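You operate a simulated robot arm through the tools that you are given. There is no shell and no other tool. Be economical: measure what you need, move in short steps, check, and stop when the job is done.

You run a simulated robot arm. Do the job below in one go: nothing can be reset, and whatever is moved stays where it is left.

TASK
Unwind the old yarn, then wind on green yarn to the length on the card.
Fine: press reset once between; the clip goes in the catch; leave the knob on wind.
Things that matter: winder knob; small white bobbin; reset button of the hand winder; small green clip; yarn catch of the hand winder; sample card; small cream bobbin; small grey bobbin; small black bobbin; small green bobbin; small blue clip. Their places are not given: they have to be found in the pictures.

The check looks at the end state, three seconds after you hand in, the way a careful person would. Anything else that was tipped, shoved, dropped, spilled or broken makes it a failure.

THE ROBOT
A 6-joint arm with a two-finger parallel gripper, fixed in place. Base frame: the origin is at the foot of the arm, x ahead of it, y to its left, z up; the work surface is at about z = 800. Units: mm, degrees, N and s.
With the tool pointing down near the work surface it reaches from about 240 to 640 mm from the base axis. Its first joint turns from -66.0 to 66.0 degrees. Payload 2.7 kg.
The tool frame sits at the grasp point between the pads (the TCP): z along the fingers, y along the line on which they close. The tips reach 23 mm beyond it. The gripper opens to 94 mm. The fingers are 38 mm wide and 10 mm thick; the gripper's body (54 by 96 mm) begins 39 mm behind the TCP.
Orientation is told as [roll, pitch, yaw] about the base's x, y, z axes, in that order, counted from this pose: with the fingers straight down and closing along the base's y, the tool's x points along the base's -x, its y along +y and its z along -z.

THE INTERFACE
- The arm moves only by the tool servo_tool. Its argument "series" is a list that holds one entry, the list of rows, each a list of 7 numbers: the shift along the tool's x, y, z in mm, then the turn, a rotation vector about the tool's x, y, z in degrees, then the closure in counts, from 0 (fully open) to 255 (shut). In form: [[[dx, dy, dz, wx, wy, wz, fingers], ...]]. A call has 1 to 12 rows; each row is the pose to reach, as a shift and turn from the pose commanded when the call began, along the tool's axes at that moment. Each row takes 0.2 s and may step no farther than 50 mm and 8.6 degrees from the row before; otherwise, or with a gripper value out of range, the whole call is refused. Where a pose cannot be reached the arm comes as near as it can. A force on the tool above 40 N (or 10 N above the force at the start of the call, whichever is more), or a blocked arm, ends the call early, and 0.2 s more pass. Each finger travels about 45 mm/s and halts on what it meets, pressing with about 43 N; the grip force reading is that of the motor and also rises with nothing between the fingers. The clock runs only during rows and for 0.2 s after the last one: add rows that repeat a pose to give the fingers time. It gives the time, the measured TCP pose, the force on the tool (base axes), the opening and the grip force at its end, in the units of the frame above (readings bear some noise).
- Cameras (640 x 400 px; columns grow to the right, rows downward): "scene" is fixed at [74.7, -430.8, 1405.9]; the picture's right is [0.81, -0.59, 0.00], its down [-0.32, -0.44, -0.84] and it looks along [0.49, 0.68, -0.54] (base axes); focal length 313 px, centre (320, 200). "wrist" rides on the gripper at [-39, 0, -44] in the tool frame; the picture's right is [0.00, -1.00, 0.00], its down [0.97, 0.00, -0.24] and it looks along [0.24, 0.00, 0.97] (tool axes); focal length 218 px, centre (320, 200).
- capture(camera): a new picture of that camera. No time passes.
- probe_pixels(camera, pixels): for up to 12 pixels [column, row] of the newest picture of that camera ("zoom" is the newest enlarged one), the place [x, y, z] in the base frame of the surface seen there, good to about 2 mm. No time passes.
- zoom(camera, box): a new picture of the part [left, top, right, bottom] of that camera's present view, enlarged. No time passes.
- sign_off(): hands the job in; it is judged then, once.

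Work in short steps. Measure before you move; look again where a grasp or a placing could have gone wrong, and mend it. You have 80 turns and 46 pictures in all, those below and enlarged ones among them. Open the gripper and draw the arm clear of the work before you hand the job in, unless the task says otherwise; then end with one line.

The tools are called after ">>>" as a command line: name --argument value ..., lists and objects as JSON in quotes. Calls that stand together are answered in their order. servo_tool: Moves the arm, as the interface text tells. Its arguments: {"type":"object","properties":{"series":{"type":"array","items":{"type":"array","items":{"type":"array","items":{"type":"number"}}}}},"required":["series"]} The other tools are called the same way: capture (camera) takes a picture; probe_pixels (camera, pixels) gives the place of the surface under pixels of a picture; zoom (camera, box) takes an enlarged picture of a part of a camera's view; sign_off () hands the job in.

At the start:

```text
clock: 0.0
tool_pos: [335.9, 203.5, 1122.8]
orientation: [0.2, -0.2, -0.1]
wrist_force: [0.0, -0.2, -0.7]
grip_width: 94.0
gripper_force: 0.3
```

scene: 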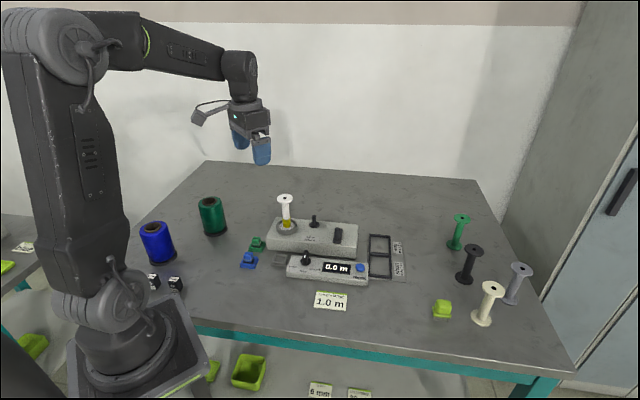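
wrist: 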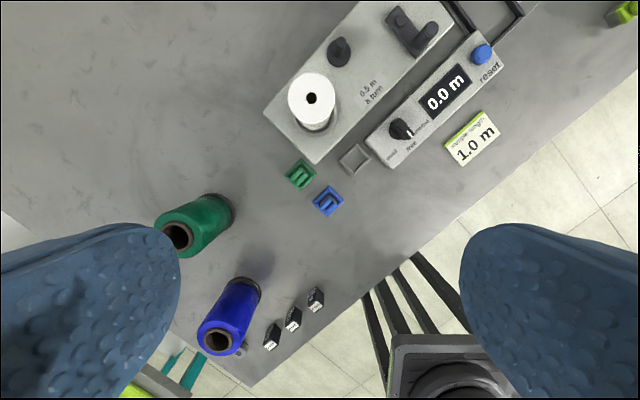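

The winder sits around scene pixel (315,250), with a white bobbin on its spindle. I'll zoom in on it from both cameras to read the labels.

>>> zoom --camera "scene" --box '[230, 180, 420, 320]'

>>> zoom --camera "wrist" --box '[260, 0, 540, 220]'

>>> zoom --camera "scene" --box '[420, 195, 560, 335]'

```text
2.86 times, centred on (325, 250) of scene
```

zoom: 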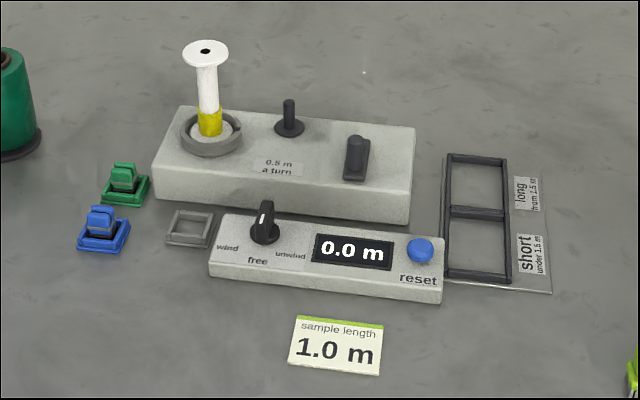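

```text
1.82 times, centred on (400, 110) of wrist
```

zoom: 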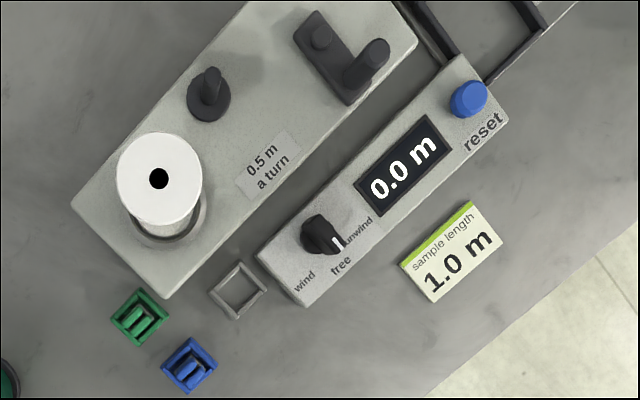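

```text
2.86 times, centred on (490, 265) of scene
```

zoom: 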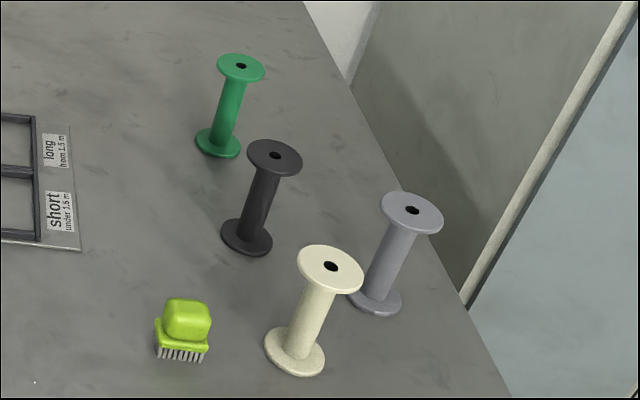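

I'll probe the main features in both views.

>>> probe_pixels --camera "wrist" --pixels '[[311, 97], [342, 41], [338, 52], [400, 14], [422, 32], [400, 129], [481, 54], [354, 160], [301, 175], [327, 201], [445, 92], [472, 138]]'

>>> capture --camera "scene"

>>> probe_pixels --camera "scene" --pixels '[[285, 197], [314, 216], [314, 225], [338, 230], [335, 243], [306, 256], [360, 266], [283, 258], [257, 241], [248, 258], [286, 223], [345, 267]]'

```text
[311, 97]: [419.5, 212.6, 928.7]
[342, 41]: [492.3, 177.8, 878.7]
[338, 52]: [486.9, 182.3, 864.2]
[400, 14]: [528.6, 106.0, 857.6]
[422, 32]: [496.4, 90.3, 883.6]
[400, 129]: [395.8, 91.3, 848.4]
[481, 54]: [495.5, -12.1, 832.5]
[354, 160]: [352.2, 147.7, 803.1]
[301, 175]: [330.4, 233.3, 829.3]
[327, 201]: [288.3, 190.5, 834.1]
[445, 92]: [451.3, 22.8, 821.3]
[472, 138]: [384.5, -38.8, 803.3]
```

```text
40 pictures are left
```

scene: 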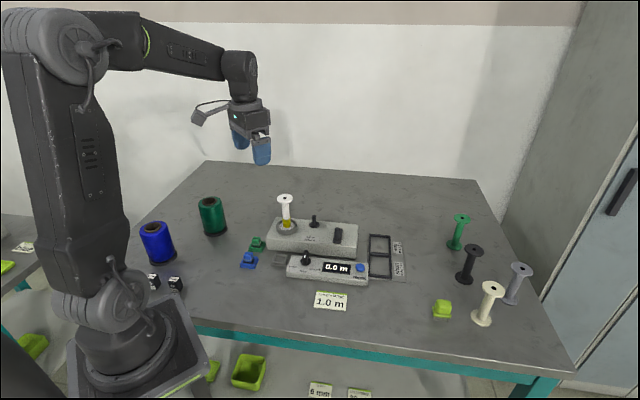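

```text
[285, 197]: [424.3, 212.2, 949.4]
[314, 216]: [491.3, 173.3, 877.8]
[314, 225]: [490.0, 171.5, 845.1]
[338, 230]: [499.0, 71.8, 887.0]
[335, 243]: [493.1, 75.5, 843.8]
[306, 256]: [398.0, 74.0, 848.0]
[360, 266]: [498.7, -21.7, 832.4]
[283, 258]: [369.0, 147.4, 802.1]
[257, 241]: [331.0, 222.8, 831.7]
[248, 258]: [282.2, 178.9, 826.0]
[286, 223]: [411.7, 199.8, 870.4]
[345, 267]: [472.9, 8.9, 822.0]
```

Clip, knob and crank need a closer view. I'll move the open gripper above the winder, staying well clear of the bobbin top at z≈950.

>>> servo_tool --series '[[[-30, -21, 15, 0, 0, 0, 0], [-60, -42, 30, 0, 0, 0, 0], [-90, -63, 45, 0, 0, 0, 0], [-115, -84, 60, 0, 0, 0, 0], [-134, -104, 73, 0, 0, 0, 0], [-134, -104, 73, 0, 0, 0, 0]]]'

>>> capture --camera "wrist"

```text
clock: 1.4
tool_pos: [471.8, 101.3, 1049.9]
orientation: [0.2, -0.1, 0.0]
wrist_force: [-0.1, 0.2, -0.2]
grip_width: 94.0
gripper_force: 0.1
```

```text
39 pictures are left
```

wrist: 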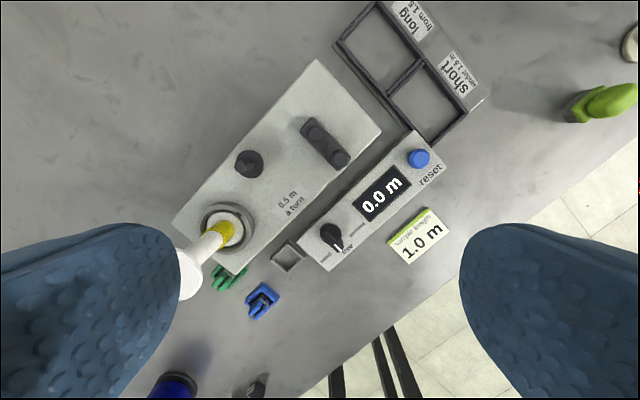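

The crank (hub at ~(315,130), handle at ~(340,158)) and the others are visible now. Next I'll probe them and zoom.

>>> probe_pixels --camera "wrist" --pixels '[[313, 128], [317, 136], [340, 157], [249, 160], [236, 228], [330, 231], [330, 238], [418, 157], [287, 252], [287, 258], [263, 296], [226, 276]]'

>>> zoom --camera "wrist" --box '[220, 80, 400, 200]'

>>> zoom --camera "wrist" --box '[190, 200, 370, 330]'

```text
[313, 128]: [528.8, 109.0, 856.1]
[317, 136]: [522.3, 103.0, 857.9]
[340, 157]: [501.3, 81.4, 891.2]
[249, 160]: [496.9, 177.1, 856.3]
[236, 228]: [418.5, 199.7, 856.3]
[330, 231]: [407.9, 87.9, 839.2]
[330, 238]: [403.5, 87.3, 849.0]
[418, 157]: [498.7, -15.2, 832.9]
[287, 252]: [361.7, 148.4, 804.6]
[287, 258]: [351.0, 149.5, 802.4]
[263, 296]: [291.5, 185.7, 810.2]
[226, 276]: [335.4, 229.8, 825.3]
```

```text
3.33 times, centred on (310, 140) of wrist
```

zoom: 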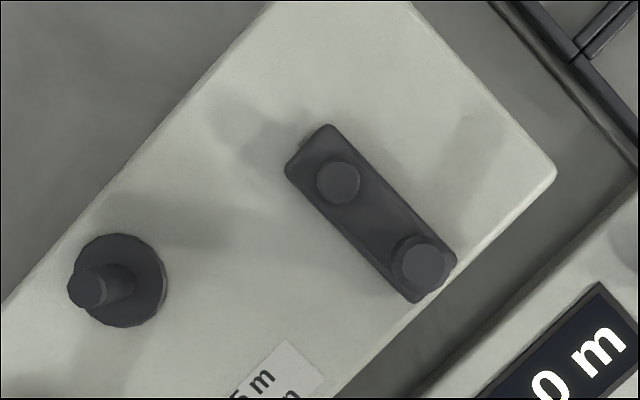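

```text
3.08 times, centred on (280, 265) of wrist
```

zoom: 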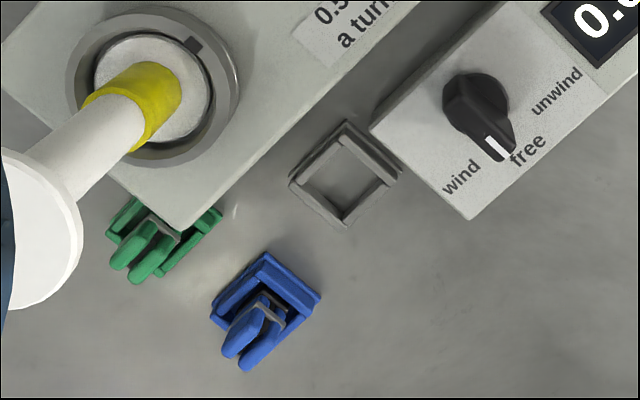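

The crank hub is at ≈(526,106), with the handle at ≈(501,81) and its top at z≈890. Now I'll move above the knob, catch and clips for a precise view.

>>> servo_tool --series '[[[30, 5, 25, 0, 0, 0, 0], [61, 10, 50, 0, 0, 0, 0], [61, 10, 50, 0, 0, 0, 0]]]'

>>> capture --camera "wrist"

>>> zoom --camera "wrist" --box '[300, 130, 430, 230]'

```text
clock: 2.2
tool_pos: [407.4, 110.8, 998.9]
orientation: [0.2, -0.1, -0.1]
wrist_force: [-1.0, 0.6, 0.0]
grip_width: 94.2
gripper_force: 0.1
```

```text
36 pictures are left
```

wrist: 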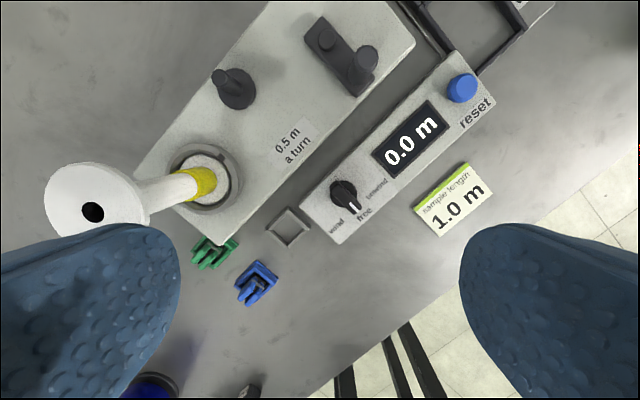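

```text
4.00 times, centred on (365, 180) of wrist
```

zoom: 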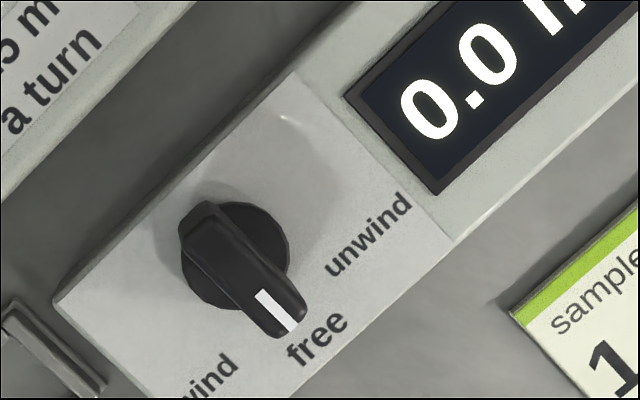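

The knob is a bar on a disc, and it points at "free". I'll probe the bar ends, disc, labels, clips and catch.

>>> probe_pixels --camera "zoom" --pixels '[[205, 213], [240, 260], [285, 320], [255, 220], [270, 235], [190, 290], [318, 340], [370, 235], [205, 375], [310, 190], [215, 255], [275, 290]]'

>>> zoom --camera "wrist" --box '[170, 190, 330, 310]'

```text
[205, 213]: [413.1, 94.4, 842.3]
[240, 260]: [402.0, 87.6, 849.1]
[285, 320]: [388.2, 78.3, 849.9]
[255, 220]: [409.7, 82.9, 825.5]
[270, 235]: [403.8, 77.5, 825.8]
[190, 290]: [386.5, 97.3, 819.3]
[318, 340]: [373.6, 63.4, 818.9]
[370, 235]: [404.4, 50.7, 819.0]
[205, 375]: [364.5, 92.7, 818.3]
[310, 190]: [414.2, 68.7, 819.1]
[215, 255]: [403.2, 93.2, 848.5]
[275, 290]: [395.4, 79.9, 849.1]
```

```text
3.33 times, centred on (250, 250) of wrist
```

zoom: 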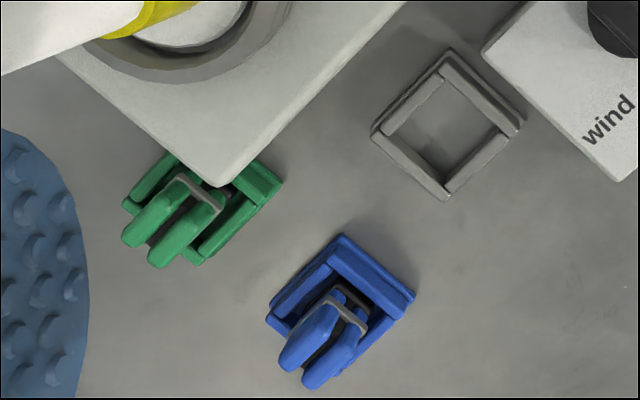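

The knob centre is ≈(400,87), with the bar pointing about -141° and its top at z≈849.5. I'll hover above it at yaw 39, so the fingers close across the bar, and part-close them to ~40 mm.

>>> servo_tool --series '[[[0, -5, 15, 0, 0, -8, 146], [2, -10, 35, 0, 0, -16, 146], [5, -15, 55, 0, 0, -24, 146], [7, -20, 75, 0, 0, -32, 146], [8.5, -22.5, 95, 0, 0, -39, 146], [8.5, -22.5, 95, 0, 0, -39, 146]]]'

>>> capture --camera "wrist"

```text
clock: 3.6
tool_pos: [400.8, 87.8, 904.6]
orientation: [0.1, -0.2, 39.0]
wrist_force: [-0.2, -0.6, 0.2]
grip_width: 40.3
gripper_force: 0.1
```

```text
33 pictures are left
```

wrist: 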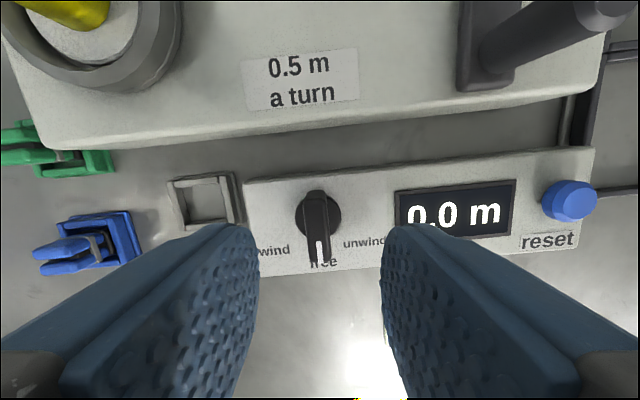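

The bar lines up with the image's centre column (319), midway between the fingers. I'll lower 52 mm and close.

>>> servo_tool --series '[[[0, 0, 26, 0, 0, 0, 146], [0, 0, 51.5, 0, 0, 0, 146], [0, 0, 51.5, 0, 0, 0, 200], [0, 0, 51.5, 0, 0, 0, 240], [0, 0, 51.5, 0, 0, 0, 240], [0, 0, 51.5, 0, 0, 0, 240]]]'

```text
clock: 5.0
tool_pos: [398.6, 88.1, 853.0]
orientation: [0.1, -0.2, 39.0]
wrist_force: [-5.6, 14.3, -5.8]
grip_width: 12.1
gripper_force: 45.0
```

The bar is gripped at a width of 12.1 mm. I'll turn it +52° about base z, towards "unwind".

>>> servo_tool --series '[[[0, 0, 0, 0, 0, -7.5, 240], [0, 0, 0, 0, 0, -15, 240], [0, 0, 0, 0, 0, -22.5, 240], [0, 0, 0, 0, 0, -30, 240], [0, 0, 0, 0, 0, -37.5, 240], [0, 0, 0, 0, 0, -45, 240], [0, 0, 0, 0, 0, -52, 240], [0, 0, 0, 0, 0, -52, 240]]]'

>>> zoom --camera "scene" --box '[250, 190, 390, 290]'

```text
clock: 6.6
tool_pos: [397.3, 89.3, 852.4]
orientation: [0.3, -0.1, 89.1]
wrist_force: [-6.3, 4.0, 6.1]
grip_width: 11.7
gripper_force: 44.7
stopped in row 7: the force on the tool passed its limit (the readings are from after the stop); the commanded pose is now the measured one
```

```text
4.00 times, centred on (320, 240) of scene
```

zoom: 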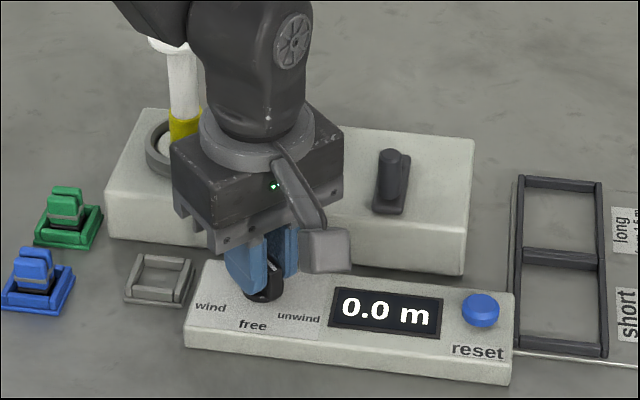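

It hit the stop at about +50°, presumably "unwind". I'll release, lift and check.

>>> servo_tool --series '[[[0, 0, 0, 0, 0, 0, 150], [0, 0, 0, 0, 0, 0, 150], [0, 0, -30, 0, 0, 0, 150], [0, 0, -65, 0, 0, 0, 150], [0, 0, -100, 0, 0, 0, 150], [0, 0, -100, 0, 0, 0, 150]]]'

>>> capture --camera "wrist"

```text
clock: 8.0
tool_pos: [398.9, 90.3, 953.1]
orientation: [0.3, -0.1, 89.0]
wrist_force: [0.0, 0.2, -0.8]
grip_width: 38.9
gripper_force: 0.0
```

```text
31 pictures are left
```

wrist: 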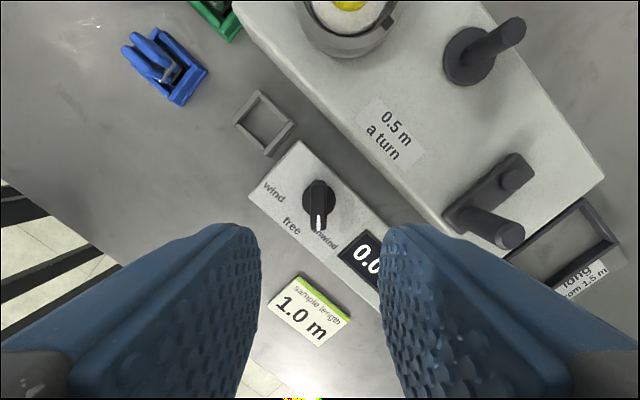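

The pointer is now at "unwind". I'll probe the crank handle and hub from this view to refine them.

>>> probe_pixels --camera "wrist" --pixels '[[510, 234], [504, 232], [514, 172], [509, 178], [516, 240], [488, 190], [462, 218]]'

>>> zoom --camera "wrist" --box '[420, 130, 580, 260]'

```text
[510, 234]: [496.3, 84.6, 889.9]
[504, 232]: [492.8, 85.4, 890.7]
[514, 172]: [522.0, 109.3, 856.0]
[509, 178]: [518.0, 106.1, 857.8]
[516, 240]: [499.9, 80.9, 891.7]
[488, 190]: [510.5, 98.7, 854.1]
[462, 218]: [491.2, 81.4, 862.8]
```

```text
3.08 times, centred on (500, 195) of wrist
```

zoom: 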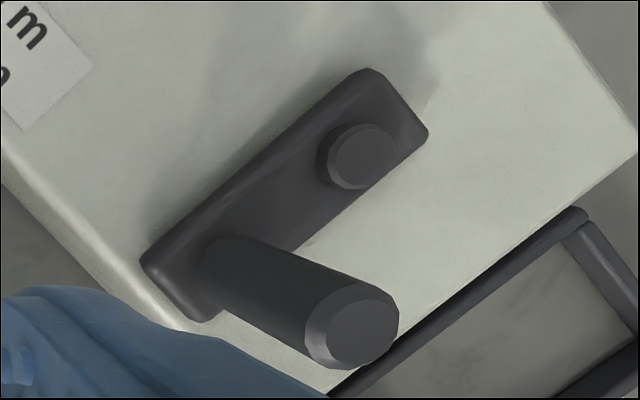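

The handle is at ≈(499.5,82.5) and the hub at ≈(523,105), giving a radius of about 32 mm. I'll move above the handle, turning back to yaw 0.

>>> servo_tool --series '[[[0.5, -9, 0, 0, 0, 8.1, 150], [1, -18, 0, 0, 0, 16.2, 150], [1.5, -27, 0, 0, 0, 24.3, 150], [2, -36, 3, 0, 0, 32.4, 150], [2.5, -45, 6, 0, 0, 40.5, 150], [3, -54, 9, 0, 0, 48.6, 150], [3.5, -64, 12, 0, 0, 56.7, 150], [4, -74, 15, 0, 0, 64.8, 150], [4.5, -84, 18, 0, 0, 72.9, 150], [5, -93, 22, 0, 0, 81, 150], [5.6, -101.6, 25, 0, 0, 89, 150], [5.6, -101.6, 25, 0, 0, 89, 150]]]'

>>> capture --camera "wrist"

```text
clock: 10.6
tool_pos: [500.5, 81.2, 926.3]
orientation: [0.1, 0.3, -0.1]
wrist_force: [-0.8, 0.4, 0.1]
grip_width: 38.7
gripper_force: 0.0
```

```text
29 pictures are left
```

wrist: 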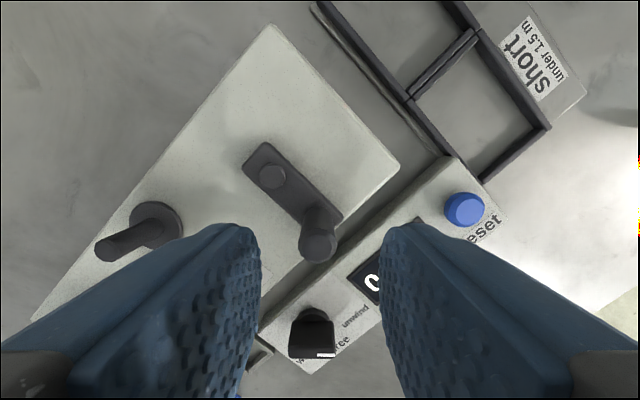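

The handle top is centred between the fingers at (318,245). Geometry gives the handle at (501,82) and the hub at (525,105). I'll lower to TCP z≈889.5 and grip.

>>> servo_tool --series '[[[0, 0.5, 20, 0, 0, 0, 150], [0, 0.5, 37, 0, 0, 0, 150], [0, 0.5, 37, 0, 0, 0, 200], [0, 0.5, 37, 0, 0, 0, 240], [0, 0.5, 37, 0, 0, 0, 240], [0, 0.5, 37, 0, 0, 0, 240]]]'

```text
clock: 12.0
tool_pos: [498.1, 80.2, 890.1]
orientation: [0.2, 0.2, 0.0]
wrist_force: [2.1, 3.4, -5.9]
grip_width: 14.9
gripper_force: 44.7
```

The handle is gripped at a width of 14.9 mm. For a trial I'll crank 60° clockwise (seen from above) and watch the forces.

>>> servo_tool --series '[[[5.1, 7, 0, 0, 0, 0, 240], [8.3, 15, 0, 0, 0, 0, 240], [9.3, 23.5, 0, 0, 0, 0, 240], [8.0, 32, 0, 0, 0, 0, 240]]]'

>>> zoom --camera "scene" --box '[250, 180, 390, 290]'

```text
clock: 13.0
tool_pos: [486.7, 114.4, 890.3]
orientation: [0.2, 0.8, 0.1]
wrist_force: [-29.2, 7.8, 4.3]
grip_width: 14.9
gripper_force: 45.2
```

```text
3.64 times, centred on (320, 235) of scene
```

zoom: 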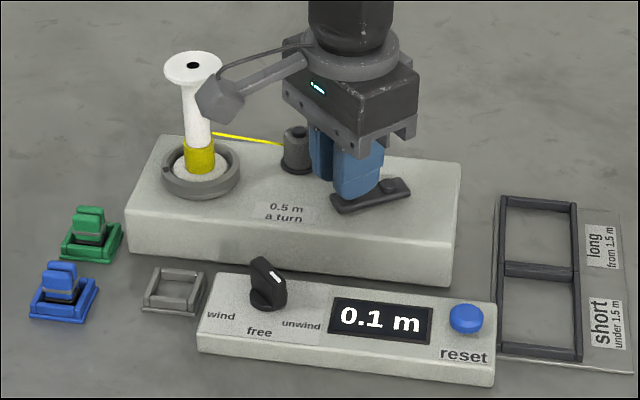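

The counter shows 0.1 m and yellow yarn runs to the guide, so cranking works in this direction. A box on the gripper sits near the bobbin in the view at zoom (220,100), so I'll probe its position before continuing.

>>> probe_pixels --camera "zoom" --pixels '[[222, 103], [205, 95], [225, 118], [260, 75], [185, 70], [297, 135], [296, 160], [200, 155], [370, 190]]'

```text
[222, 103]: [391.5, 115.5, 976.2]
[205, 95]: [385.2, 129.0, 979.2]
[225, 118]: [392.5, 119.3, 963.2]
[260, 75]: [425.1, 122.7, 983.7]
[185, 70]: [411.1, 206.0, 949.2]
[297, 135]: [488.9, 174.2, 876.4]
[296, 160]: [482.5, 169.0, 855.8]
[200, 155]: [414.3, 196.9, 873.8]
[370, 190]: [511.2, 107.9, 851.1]
```

The box extends about 100 mm to the tool's +x side at z ≥ TCP+65, and it stays clear of the bobbin (y≥190). From the force reading I correct the circle to a centre of about (520.3,105.5) in TCP terms, R≈34.3. I'll continue clockwise for 175°.

>>> servo_tool --series '[[[-3.2, 13, 0, 0, 0, 0, 240], [-15, 22, 0, 0, 0, 0, 240], [-29.5, 25.2, 0, 0, 0, 0, 240], [-44, 22, 0, 0, 0, 0, 240], [-55.8, 13, 0, 0, 0, 0, 240], [-62.6, -0.2, 0, 0, 0, 0, 240], [-63.3, -15.1, 0, 0, 0, 0, 240]]]'

>>> zoom --camera "scene" --box '[250, 180, 390, 290]'

```text
clock: 14.6
tool_pos: [554.1, 97.9, 890.7]
orientation: [0.0, 0.3, 0.1]
wrist_force: [-0.2, 0.0, -11.4]
grip_width: 15.2
gripper_force: 44.9
```

```text
3.64 times, centred on (320, 235) of scene
```

zoom: 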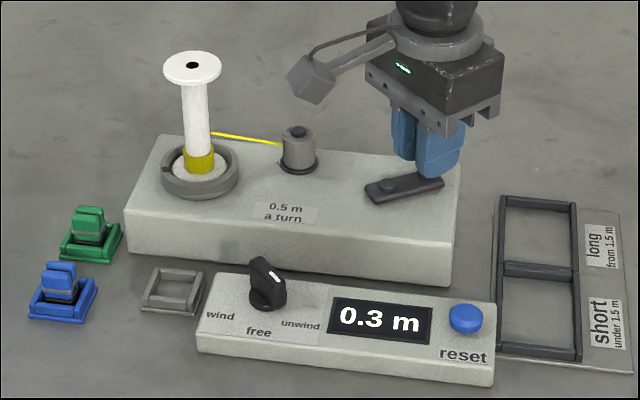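

The fit is good (force ≈0). The counter reads 0.3 m and less yellow remains. I'll crank one full turn clockwise.

>>> servo_tool --series '[[[7.5, -16, 0, 0, 0, 0, 240], [22.1, -26.2, 0, 0, 0, 0, 240], [39.8, -27.8, 0, 0, 0, 0, 240], [55.9, -20.3, 0, 0, 0, 0, 240], [66, -5.7, 0, 0, 0, 0, 240], [67.6, 12, 0, 0, 0, 0, 240], [60.1, 28.1, 0, 0, 0, 0, 240], [45.5, 38.2, 0, 0, 0, 0, 240], [27.8, 39.8, 0, 0, 0, 0, 240], [11.7, 32.3, 0, 0, 0, 0, 240], [1.6, 17.7, 0, 0, 0, 0, 240], [0, 0, 0, 0, 0, 0, 240]]]'

>>> zoom --camera "scene" --box '[250, 180, 390, 290]'

```text
clock: 17.2
tool_pos: [553.7, 97.2, 891.7]
orientation: [0.0, 0.5, -0.1]
wrist_force: [-8.7, 2.7, -7.5]
grip_width: 15.2
gripper_force: 45.0
```

```text
3.64 times, centred on (320, 235) of scene
```

zoom: 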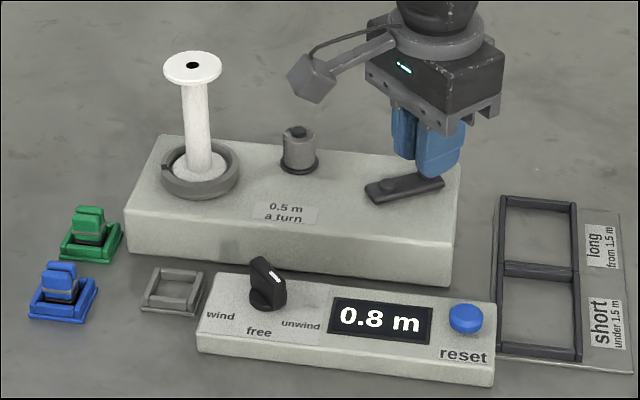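

The old yarn is gone: the bobbin is bare and the counter reads 0.8. I'll release the handle, lift, and go above the reset button.

>>> servo_tool --series '[[[0, 0, 0, 0, 0, 0, 150], [0, 0, 0, 0, 0, 0, 150], [0, 0, -30, 0, 0, 0, 150], [0, 0, -60, 0, 0, 0, 150], [19, -38, -60, 0, 0, 0, 200], [38, -76, -60, 0, 0, 0, 255], [56, -113, -50, 0, 0, 0, 255], [56, -113, -20, 0, 0, 0, 255], [56, -113, -20, 0, 0, 0, 255]]]'

>>> capture --camera "wrist"

```text
clock: 19.2
tool_pos: [500.0, -14.0, 911.6]
orientation: [0.2, 0.1, -0.1]
wrist_force: [-0.4, 0.7, 0.7]
grip_width: 0.0
gripper_force: 42.8
```

```text
25 pictures are left
```

wrist: 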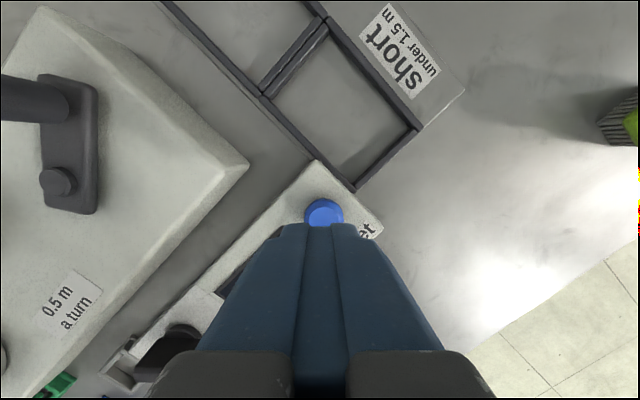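

The button centre is at ≈(497,-15.5), directly below the closed fingertips. I'll press down gradually.

>>> servo_tool --series '[[[2, -1, 25, 0, 0, 0, 255], [2, -1, 48, 0, 0, 0, 255], [2, -1, 55, 0, 0, 0, 255], [2, -1, 57, 0, 0, 0, 255], [2, -1, 58.5, 0, 0, 0, 255], [2, -1, 60, 0, 0, 0, 255]]]'

>>> zoom --camera "scene" --box '[250, 180, 410, 300]'

```text
clock: 20.6
tool_pos: [497.5, -14.6, 850.7]
orientation: [0.2, 0.3, 0.0]
wrist_force: [-3.2, -1.6, 9.9]
grip_width: 0.0
gripper_force: 42.4
```

```text
3.33 times, centred on (330, 240) of scene
```

zoom: 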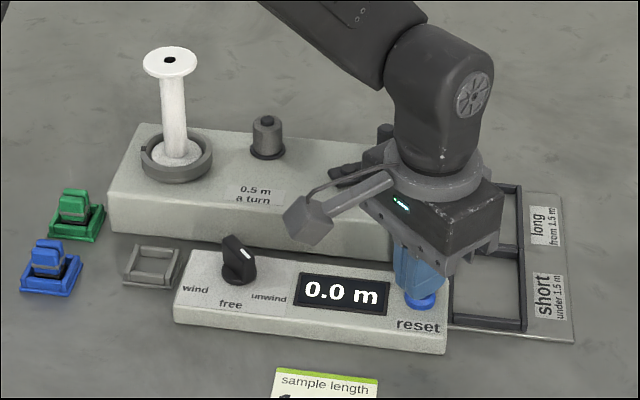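

The counter reset to 0.0. I'll lift away and travel to a viewpoint above the green clip.

>>> servo_tool --series '[[[0, 0, -45, 0, 0, 0, 255], [0, 0, -90, 0, 0, 0, 255], [0, 0, -135, 0, 0, 0, 255], [25, 40, -135, 0, 0, 0, 220], [50, 80, -135, 0, 0, 0, 180], [75, 120, -135, 0, 0, 0, 140], [100, 160, -135, 0, 0, 0, 110], [125, 200, -135, 0, 0, 0, 110], [152, 240, -135, 0, 0, 0, 110], [152, 240, -135, 0, 0, 0, 110]]]'

>>> capture --camera "wrist"

>>> zoom --camera "wrist" --box '[240, 130, 440, 260]'

```text
clock: 22.8
tool_pos: [345.3, 223.9, 986.5]
orientation: [0.1, 0.4, -0.1]
wrist_force: [-0.2, 0.6, 0.8]
grip_width: 53.2
gripper_force: 0.1
```

```text
23 pictures are left
```

wrist: 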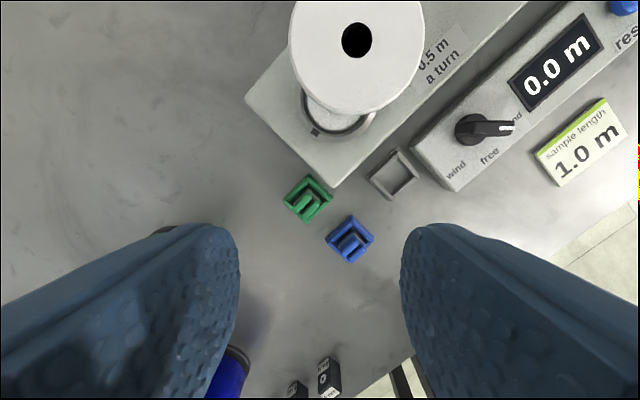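

```text
3.08 times, centred on (340, 195) of wrist
```

zoom: 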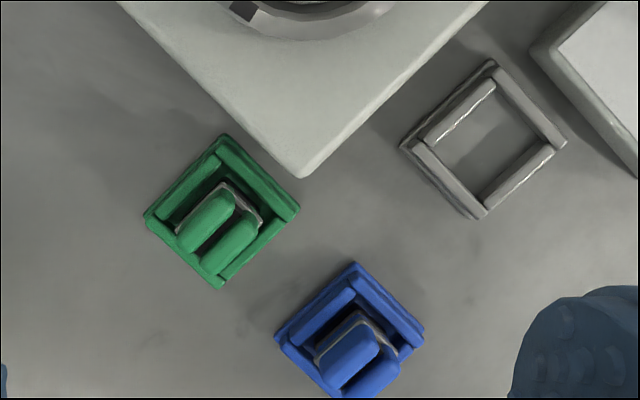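

The clip (two jaws with a grey band) sits inside a green frame like the grey catch. I'll probe its tops and edges and the catch corners.

>>> probe_pixels --camera "zoom" --pixels '[[215, 208], [190, 240], [235, 230], [212, 262], [222, 185], [258, 218], [220, 140], [293, 210], [150, 215], [218, 283], [180, 200], [250, 252]]'

>>> probe_pixels --camera "zoom" --pixels '[[488, 66], [560, 142], [406, 145], [480, 213], [482, 140], [450, 115], [510, 185], [300, 172], [215, 225], [495, 85], [425, 145], [545, 150]]'

>>> zoom --camera "scene" --box '[230, 225, 310, 275]'

```text
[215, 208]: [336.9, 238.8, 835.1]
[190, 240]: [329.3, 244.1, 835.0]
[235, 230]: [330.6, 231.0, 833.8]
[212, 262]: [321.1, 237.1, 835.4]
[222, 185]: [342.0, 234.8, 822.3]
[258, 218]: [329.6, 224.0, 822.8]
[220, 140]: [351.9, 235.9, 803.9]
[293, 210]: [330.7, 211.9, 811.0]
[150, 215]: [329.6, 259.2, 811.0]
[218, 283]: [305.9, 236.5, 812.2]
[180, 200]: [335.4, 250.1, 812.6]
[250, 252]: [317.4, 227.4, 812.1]
```

```text
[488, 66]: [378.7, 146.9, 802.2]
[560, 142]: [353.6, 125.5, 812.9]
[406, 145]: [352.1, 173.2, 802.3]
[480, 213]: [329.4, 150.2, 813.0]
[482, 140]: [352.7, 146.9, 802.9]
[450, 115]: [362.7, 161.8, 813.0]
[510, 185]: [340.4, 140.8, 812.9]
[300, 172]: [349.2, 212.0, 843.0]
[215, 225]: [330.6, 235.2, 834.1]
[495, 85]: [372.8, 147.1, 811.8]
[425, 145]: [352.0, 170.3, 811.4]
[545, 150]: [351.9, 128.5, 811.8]
```

```text
8.00 times, centred on (270, 250) of scene
```

zoom: 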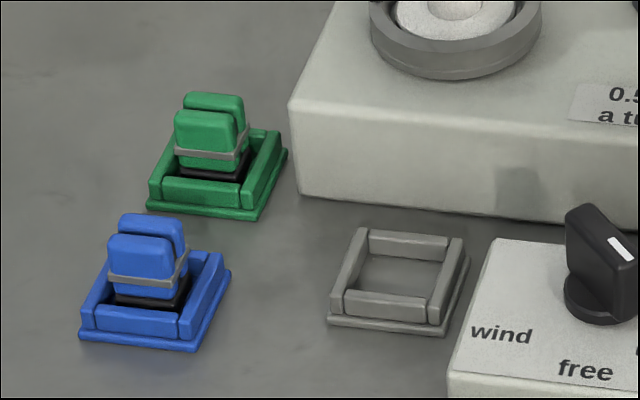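

The clip is centred at ≈(330,236), top z 835, with a frame rim at z 812 like the catch's. The catch is centred at ≈(353,149.4), in the same orientation. I'll hover over the clip at yaw -45 with a 38 mm opening.

>>> servo_tool --series '[[[3, 2, 20, 0, 0, 8, 150], [6, 4, 40, 0, 0, 16, 150], [9, 6, 60, 0, 0, 24, 150], [12, 9, 80, 0, 0, 32, 150], [14, 11, 92, 0, 0, 40, 150], [15.3, 12.4, 101, 0, 0, 45, 150], [15.3, 12.4, 101, 0, 0, 45, 150]]]'

>>> capture --camera "wrist"

```text
clock: 24.4
tool_pos: [328.7, 235.9, 884.5]
orientation: [-0.1, 0.2, -45.0]
wrist_force: [0.4, 0.4, 0.4]
grip_width: 38.6
gripper_force: 0.0
```

```text
20 pictures are left
```

wrist: 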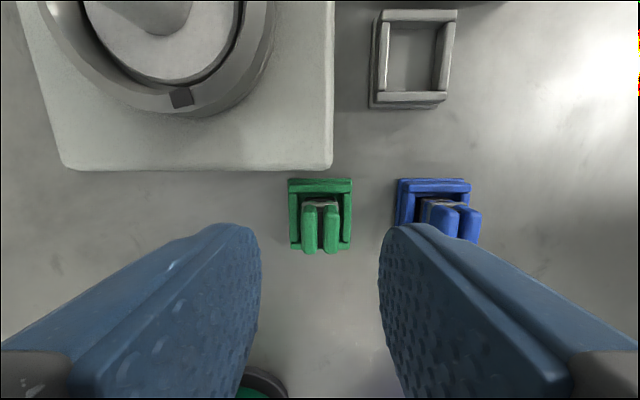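

The clip is centred between the fingers (col 320), and both fingers clear the blue clip and the box. I'll lower to TCP z≈838 and close.

>>> servo_tool --series '[[[-1, 0, 25, 0, 0, 0, 150], [-1.5, 0, 46, 0, 0, 0, 150], [-1.5, 0, 46, 0, 0, 0, 200], [-1.5, 0, 46, 0, 0, 0, 235], [-1.5, 0, 46, 0, 0, 0, 235], [-1.5, 0, 46, 0, 0, 0, 235]]]'

```text
clock: 25.8
tool_pos: [330.7, 233.5, 838.7]
orientation: [0.0, 0.2, -45.0]
wrist_force: [0.9, 0.0, 1.0]
grip_width: 16.5
gripper_force: 43.3
```

The clip is gripped (16.5 mm). I'll lift 50 mm, shift away from the machine first and then along it, so the gripper body avoids the bobbin flange, and stop above the catch.

>>> servo_tool --series '[[[0, 0, -25, 0, 0, 0, 235], [0, 0, -50, 0, 0, 0, 235], [0, -22, -50, 0, 0, 0, 235], [0, -44.8, -50, 0, 0, 0, 235], [-26, -44.8, -50, 0, 0, 0, 235], [-52, -44.8, -50, 0, 0, 0, 235], [-77.3, -44.8, -50, 0, 0, 0, 235], [-77.3, -44.8, -50, 0, 0, 0, 235]]]'

>>> capture --camera "wrist"

>>> zoom --camera "scene" --box '[230, 205, 330, 285]'

```text
clock: 27.6
tool_pos: [353.5, 148.6, 890.4]
orientation: [-0.2, 0.2, -45.0]
wrist_force: [-0.3, 0.1, -0.2]
grip_width: 16.0
gripper_force: 42.6
```

```text
19 pictures are left
```

wrist: 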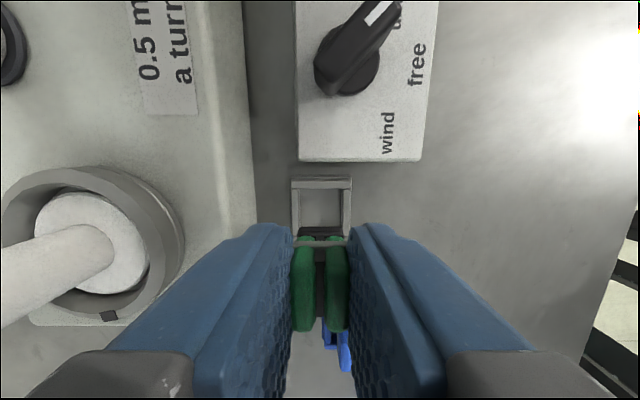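

```text
5.00 times, centred on (280, 245) of scene
```

zoom: 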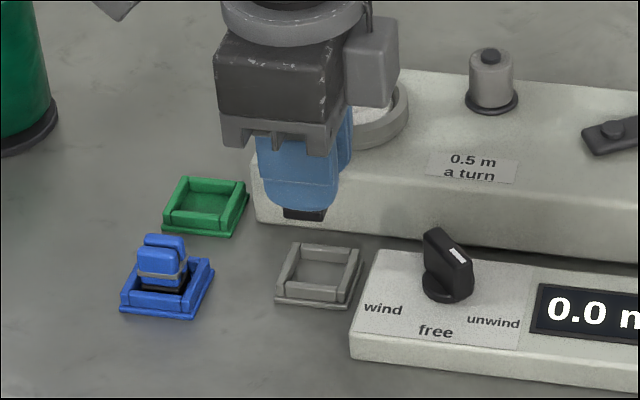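

The clip hangs just above the catch. Comparing this frame view with the earlier green-frame view gives an offset of only about (-0.7,-1.0) mm in tool axes. I'll apply that and lower.

>>> servo_tool --series '[[[-0.7, -1, 20, 0, 0, 0, 235], [-0.7, -1, 38, 0, 0, 0, 235], [-0.7, -1, 44, 0, 0, 0, 235], [-0.7, -1, 49.5, 0, 0, 0, 235], [-0.7, -1, 49.5, 0, 0, 0, 235]]]'

>>> zoom --camera "scene" --box '[230, 205, 330, 285]'

```text
clock: 28.8
tool_pos: [354.4, 149.6, 842.1]
orientation: [0.0, 0.2, -44.9]
wrist_force: [-8.2, -2.2, 34.2]
grip_width: 16.4
gripper_force: 42.6
```

```text
5.00 times, centred on (280, 245) of scene
```

zoom: 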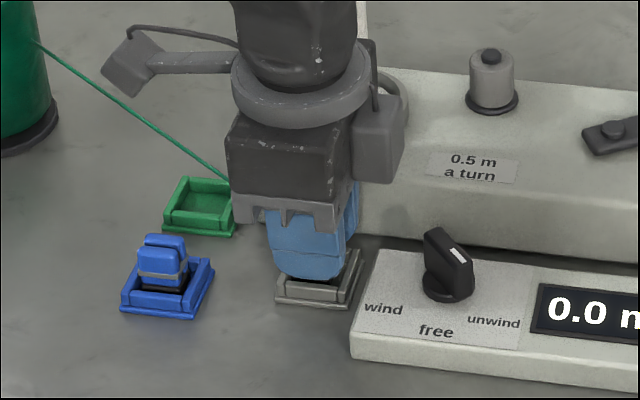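

The clip met resistance at z 842, about 3 mm early, but the yarn now runs from the green cone to it. I'll open gently, rise and look.

>>> servo_tool --series '[[[0, 0, -3, 0, 0, 0, 235], [0, 0, -3, 0, 0, 0, 165], [0, 0, -3, 0, 0, 0, 165], [0, 0, -3, 0, 0, 0, 165], [0, 0, -30, 0, 0, 0, 165], [0, 0, -60, 0, 0, 0, 165], [0, 0, -60, 0, 0, 0, 165]]]'

>>> capture --camera "wrist"

>>> zoom --camera "scene" --box '[230, 205, 330, 285]'

```text
clock: 30.4
tool_pos: [351.7, 146.0, 901.0]
orientation: [-0.1, 0.3, -45.0]
wrist_force: [0.8, 1.2, 0.8]
grip_width: 33.0
gripper_force: 0.0
```

```text
16 pictures are left
```

wrist: 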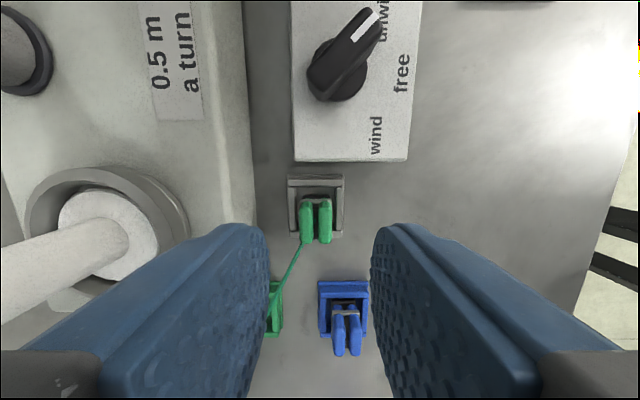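

```text
5.00 times, centred on (280, 245) of scene
```

zoom: 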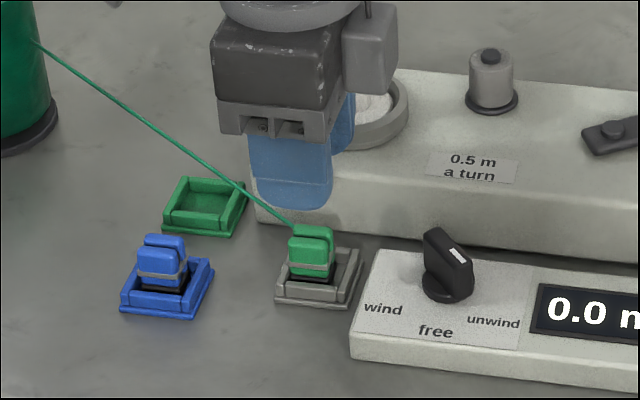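

The clip is seated in the catch just as the blue one sits in its frame. Now I'll go back to the knob (bar now at ≈-91°), rising first and turning toward yaw 89.

>>> servo_tool --series '[[[0, 0, -40, 0, 0, -8.4, 165], [0, 0, -53, 0, 0, -16.8, 165], [-8, -1, -53, 0, 0, -25.2, 155], [-16, -2, -53, 0, 0, -33.6, 150], [-24, -3, -53, 0, 0, -42, 150], [-32, -4, -53, 0, 0, -50.4, 150], [-40, -5, -53, 0, 0, -58.8, 150], [-48, -6, -53, 0, 0, -67.2, 150], [-56, -7, -53, 0, 0, -75.6, 150], [-64, -8, -53, 0, 0, -84, 150], [-70, -8.5, -53, 0, 0, -92.4, 150], [-73.9, -8.8, -53, 0, 0, -100.8, 150]]]'

>>> servo_tool --series '[[[0, 0, 0, 0, 0, -8.4, 150], [0, 0, 0, 0, 0, -16.8, 150], [0, 0, 0, 0, 0, -25.2, 150], [0, 0, 0, 0, 0, -33.2, 150], [0, 0, 0, 0, 0, -33.2, 150]]]'

>>> capture --camera "wrist"

```text
clock: 33.0
tool_pos: [400.2, 88.9, 951.7]
orientation: [0.2, 0.1, 56.0]
wrist_force: [-0.1, -0.1, 0.2]
grip_width: 38.7
gripper_force: 0.1
```

```text
clock: 34.2
tool_pos: [400.6, 89.8, 951.2]
orientation: [0.3, -0.2, 89.0]
wrist_force: [0.0, -0.5, 0.5]
grip_width: 38.7
gripper_force: 0.0
```

```text
14 pictures are left
```

wrist: 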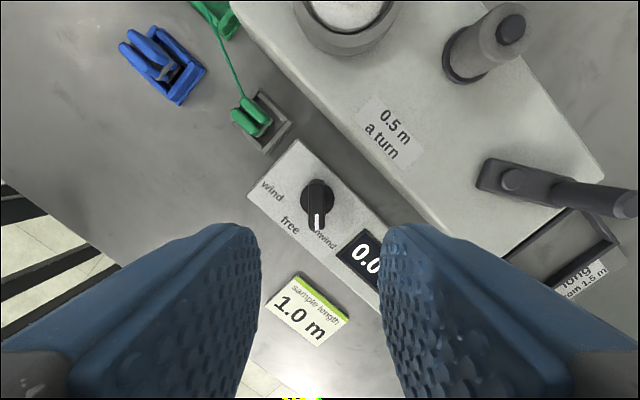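

The bar still points to unwind, aligned with the fingers (col 317). I'll lower and grip.

>>> servo_tool --series '[[[0, 1, 45, 0, 0, 0, 150], [0, 1, 85, 0, 0, 0, 150], [0, 1, 98.5, 0, 0, 0, 150], [0, 1, 98.5, 0, 0, 0, 200], [0, 1, 98.5, 0, 0, 0, 240], [0, 1, 98.5, 0, 0, 0, 240], [0, 1, 98.5, 0, 0, 0, 240]]]'

>>> servo_tool --series '[[[0, 0, 0, 0, 0, 8.4, 240], [0, 0, 0, 0, 0, 16.8, 240], [0, 0, 0, 0, 0, 25.2, 240], [0, 0, 0, 0, 0, 33.6, 240], [0, 0, 0, 0, 0, 42, 240], [0, 0, 0, 0, 0, 50.4, 240], [0, 0, 0, 0, 0, 58.8, 240], [0, 0, 0, 0, 0, 67.2, 240], [0, 0, 0, 0, 0, 75.6, 240], [0, 0, 0, 0, 0, 84, 240], [0, 0, 0, 0, 0, 92.4, 240], [0, 0, 0, 0, 0, 100.5, 240]]]'

```text
clock: 35.8
tool_pos: [397.4, 88.7, 852.9]
orientation: [0.7, 0.0, 89.0]
wrist_force: [-25.0, 3.5, 2.1]
grip_width: 12.2
gripper_force: 45.4
```

```text
clock: 37.7
tool_pos: [399.7, 88.0, 854.1]
orientation: [0.1, 0.3, 18.3]
wrist_force: [-1.1, -5.9, 1.4]
grip_width: 12.0
gripper_force: 45.4
stopped in row 9: the force on the tool passed its limit (the readings are from after the stop); the commanded pose is now the measured one
```

It stopped at yaw 18, about 20° past free, and the forces have relaxed since the command was re-zeroed. I'll continue the remaining ~29°.

>>> servo_tool --series '[[[0, 0, 0, 0, 0, 6, 240], [0, 0, 0, 0, 0, 12, 240], [0, 0, 0, 0, 0, 18, 240], [0, 0, 0, 0, 0, 24, 240], [0, 0, 0, 0, 0, 30, 240]]]'

>>> zoom --camera "scene" --box '[250, 180, 390, 290]'

```text
clock: 38.9
tool_pos: [399.0, 87.2, 851.9]
orientation: [-0.1, 0.4, -11.7]
wrist_force: [4.9, -22.7, -4.7]
grip_width: 17.4
gripper_force: 44.8
```

```text
3.64 times, centred on (320, 235) of scene
```

zoom: 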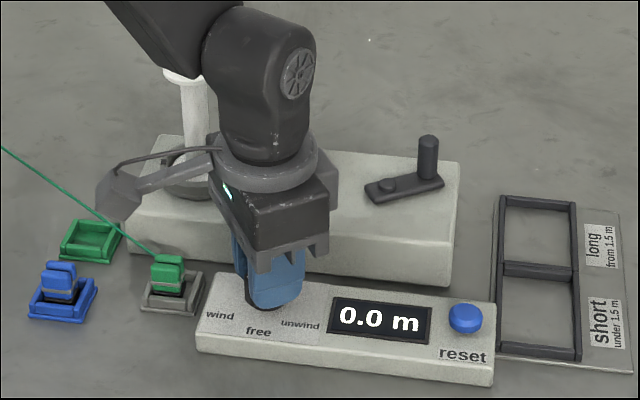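

The width rose to 17.4, so the bar is no longer square in the pads. I'll release, lift and look.

>>> servo_tool --series '[[[0, 0, 0, 0, 0, 0, 150], [0, 0, 0, 0, 0, 0, 150], [0, 0, -35, 0, 0, 0, 150], [0, 0, -60, 0, 0, 0, 150], [0, 0, -60, 0, 0, 0, 150]]]'

>>> capture --camera "wrist"

```text
clock: 40.1
tool_pos: [400.2, 87.5, 911.4]
orientation: [-0.1, 0.3, -11.9]
wrist_force: [-1.0, 0.3, 0.0]
grip_width: 38.6
gripper_force: 0.2
```

```text
12 pictures are left
```

wrist: 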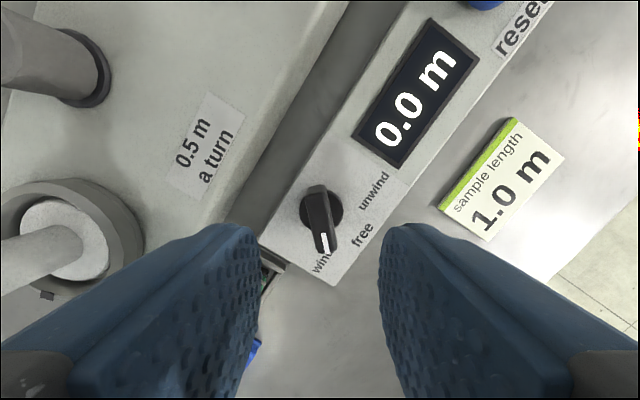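

The pointer is now right at "wind" (about 176°, against its end). Next I'll go above the crank handle at ≈(557,98) and turn back to yaw 0.

>>> servo_tool --series '[[[0, 0, -23, 0, 0, 0, 150], [-38, 11, -23, 0, 0, -4, 150], [-76, 22, -23, 0, 0, -8, 150], [-114, 33, -23, 0, 0, -11.9, 150], [-150.4, 42.9, -23, 0, 0, -11.9, 150], [-150.4, 42.9, -23, 0, 0, -11.9, 150]]]'

>>> capture --camera "wrist"

```text
clock: 41.5
tool_pos: [554.3, 97.0, 934.9]
orientation: [0.0, 0.4, 0.2]
wrist_force: [0.6, 0.6, -0.2]
grip_width: 38.9
gripper_force: 0.0
```

```text
11 pictures are left
```

wrist: 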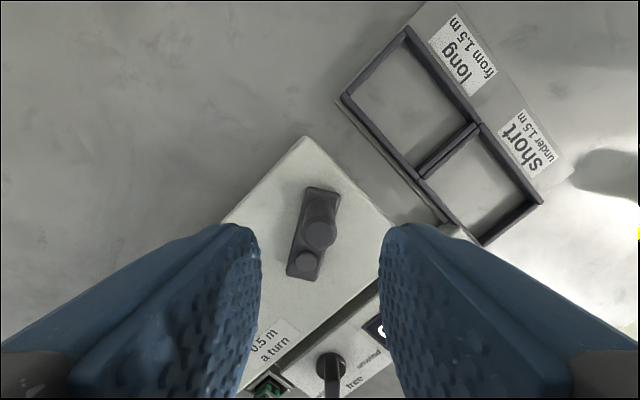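

The handle top is centred at (320,235), where I released it earlier. I'll lower, grip, and crank a first 60° clockwise as a test.

>>> servo_tool --series '[[[0, 0, 24, 0, 0, 0, 150], [0, 0, 44.5, 0, 0, 0, 150], [0, 0, 44.5, 0, 0, 0, 200], [0, 0, 44.5, 0, 0, 0, 240], [0, 0, 44.5, 0, 0, 0, 240], [0, 0, 44.5, 0, 0, 0, 240]]]'

>>> servo_tool --series '[[[7.5, -16, 0, 0, 0, 0, 240], [22.1, -26.2, 0, 0, 0, 0, 240]]]'

>>> zoom --camera "scene" --box '[250, 180, 390, 290]'

```text
clock: 42.9
tool_pos: [554.4, 99.0, 889.6]
orientation: [-0.1, 0.4, 0.1]
wrist_force: [0.9, 0.3, -2.9]
grip_width: 15.1
gripper_force: 45.6
```

```text
clock: 43.5
tool_pos: [532.5, 73.5, 890.2]
orientation: [0.0, 0.4, 0.2]
wrist_force: [2.4, -1.0, -7.2]
grip_width: 15.0
gripper_force: 45.3
```

```text
3.64 times, centred on (320, 235) of scene
```

zoom: 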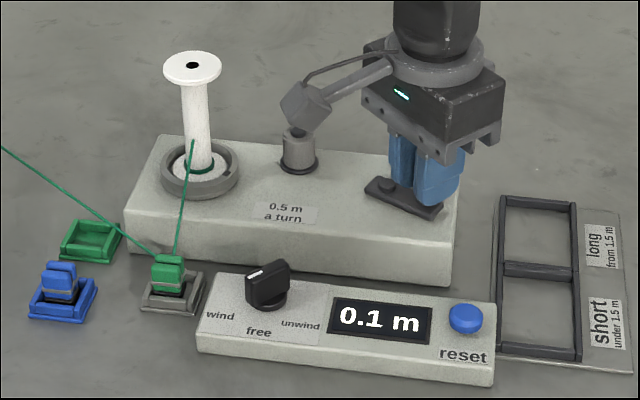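

Green yarn is winding and the display reads 0.1 m. I'll complete the rest of the first turn (300°).

>>> servo_tool --series '[[[17.7, -1.6, 0, 0, 0, 0, 240], [33.8, 5.9, 0, 0, 0, 0, 240], [43.9, 20.5, 0, 0, 0, 0, 240], [45.5, 38.2, 0, 0, 0, 0, 240], [38, 54.3, 0, 0, 0, 0, 240], [23.4, 64.4, 0, 0, 0, 0, 240], [5.7, 66, 0, 0, 0, 0, 240], [-10.4, 58.5, 0, 0, 0, 0, 240], [-20.5, 43.9, 0, 0, 0, 0, 240], [-22.1, 26.2, 0, 0, 0, 0, 240]]]'

>>> zoom --camera "scene" --box '[250, 180, 390, 290]'

```text
clock: 45.7
tool_pos: [554.1, 100.4, 889.2]
orientation: [0.0, 0.3, 0.0]
wrist_force: [-0.2, 0.5, -8.3]
grip_width: 15.3
gripper_force: 44.5
```

```text
3.64 times, centred on (320, 235) of scene
```

zoom: 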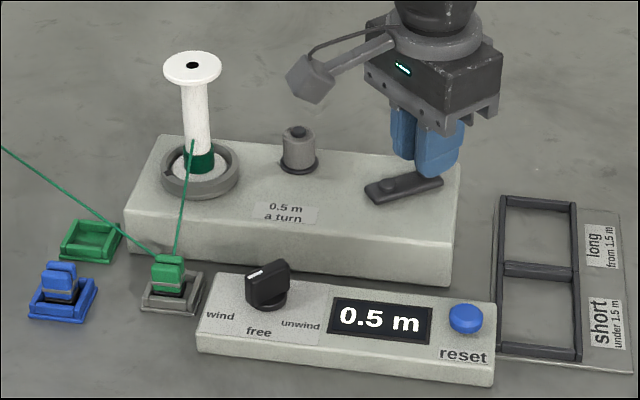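

One turn gives 0.5 m exactly. I'll do the second full turn.

>>> servo_tool --series '[[[7.5, -16, 0, 0, 0, 0, 240], [22.1, -26.2, 0, 0, 0, 0, 240], [39.8, -27.8, 0, 0, 0, 0, 240], [55.9, -20.3, 0, 0, 0, 0, 240], [66, -5.7, 0, 0, 0, 0, 240], [67.6, 12, 0, 0, 0, 0, 240], [60.1, 28.1, 0, 0, 0, 0, 240], [45.5, 38.2, 0, 0, 0, 0, 240], [27.8, 39.8, 0, 0, 0, 0, 240], [11.7, 32.3, 0, 0, 0, 0, 240], [1.6, 17.7, 0, 0, 0, 0, 240], [0, 0, 0, 0, 0, 0, 240]]]'

>>> zoom --camera "scene" --box '[250, 180, 390, 290]'

```text
clock: 48.3
tool_pos: [554.2, 97.8, 889.4]
orientation: [0.0, 0.1, 0.1]
wrist_force: [4.0, -0.5, -8.7]
grip_width: 15.1
gripper_force: 44.7
```

```text
3.64 times, centred on (320, 235) of scene
```

zoom: 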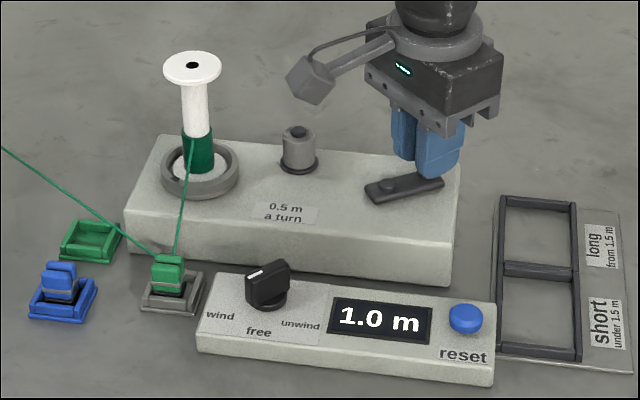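

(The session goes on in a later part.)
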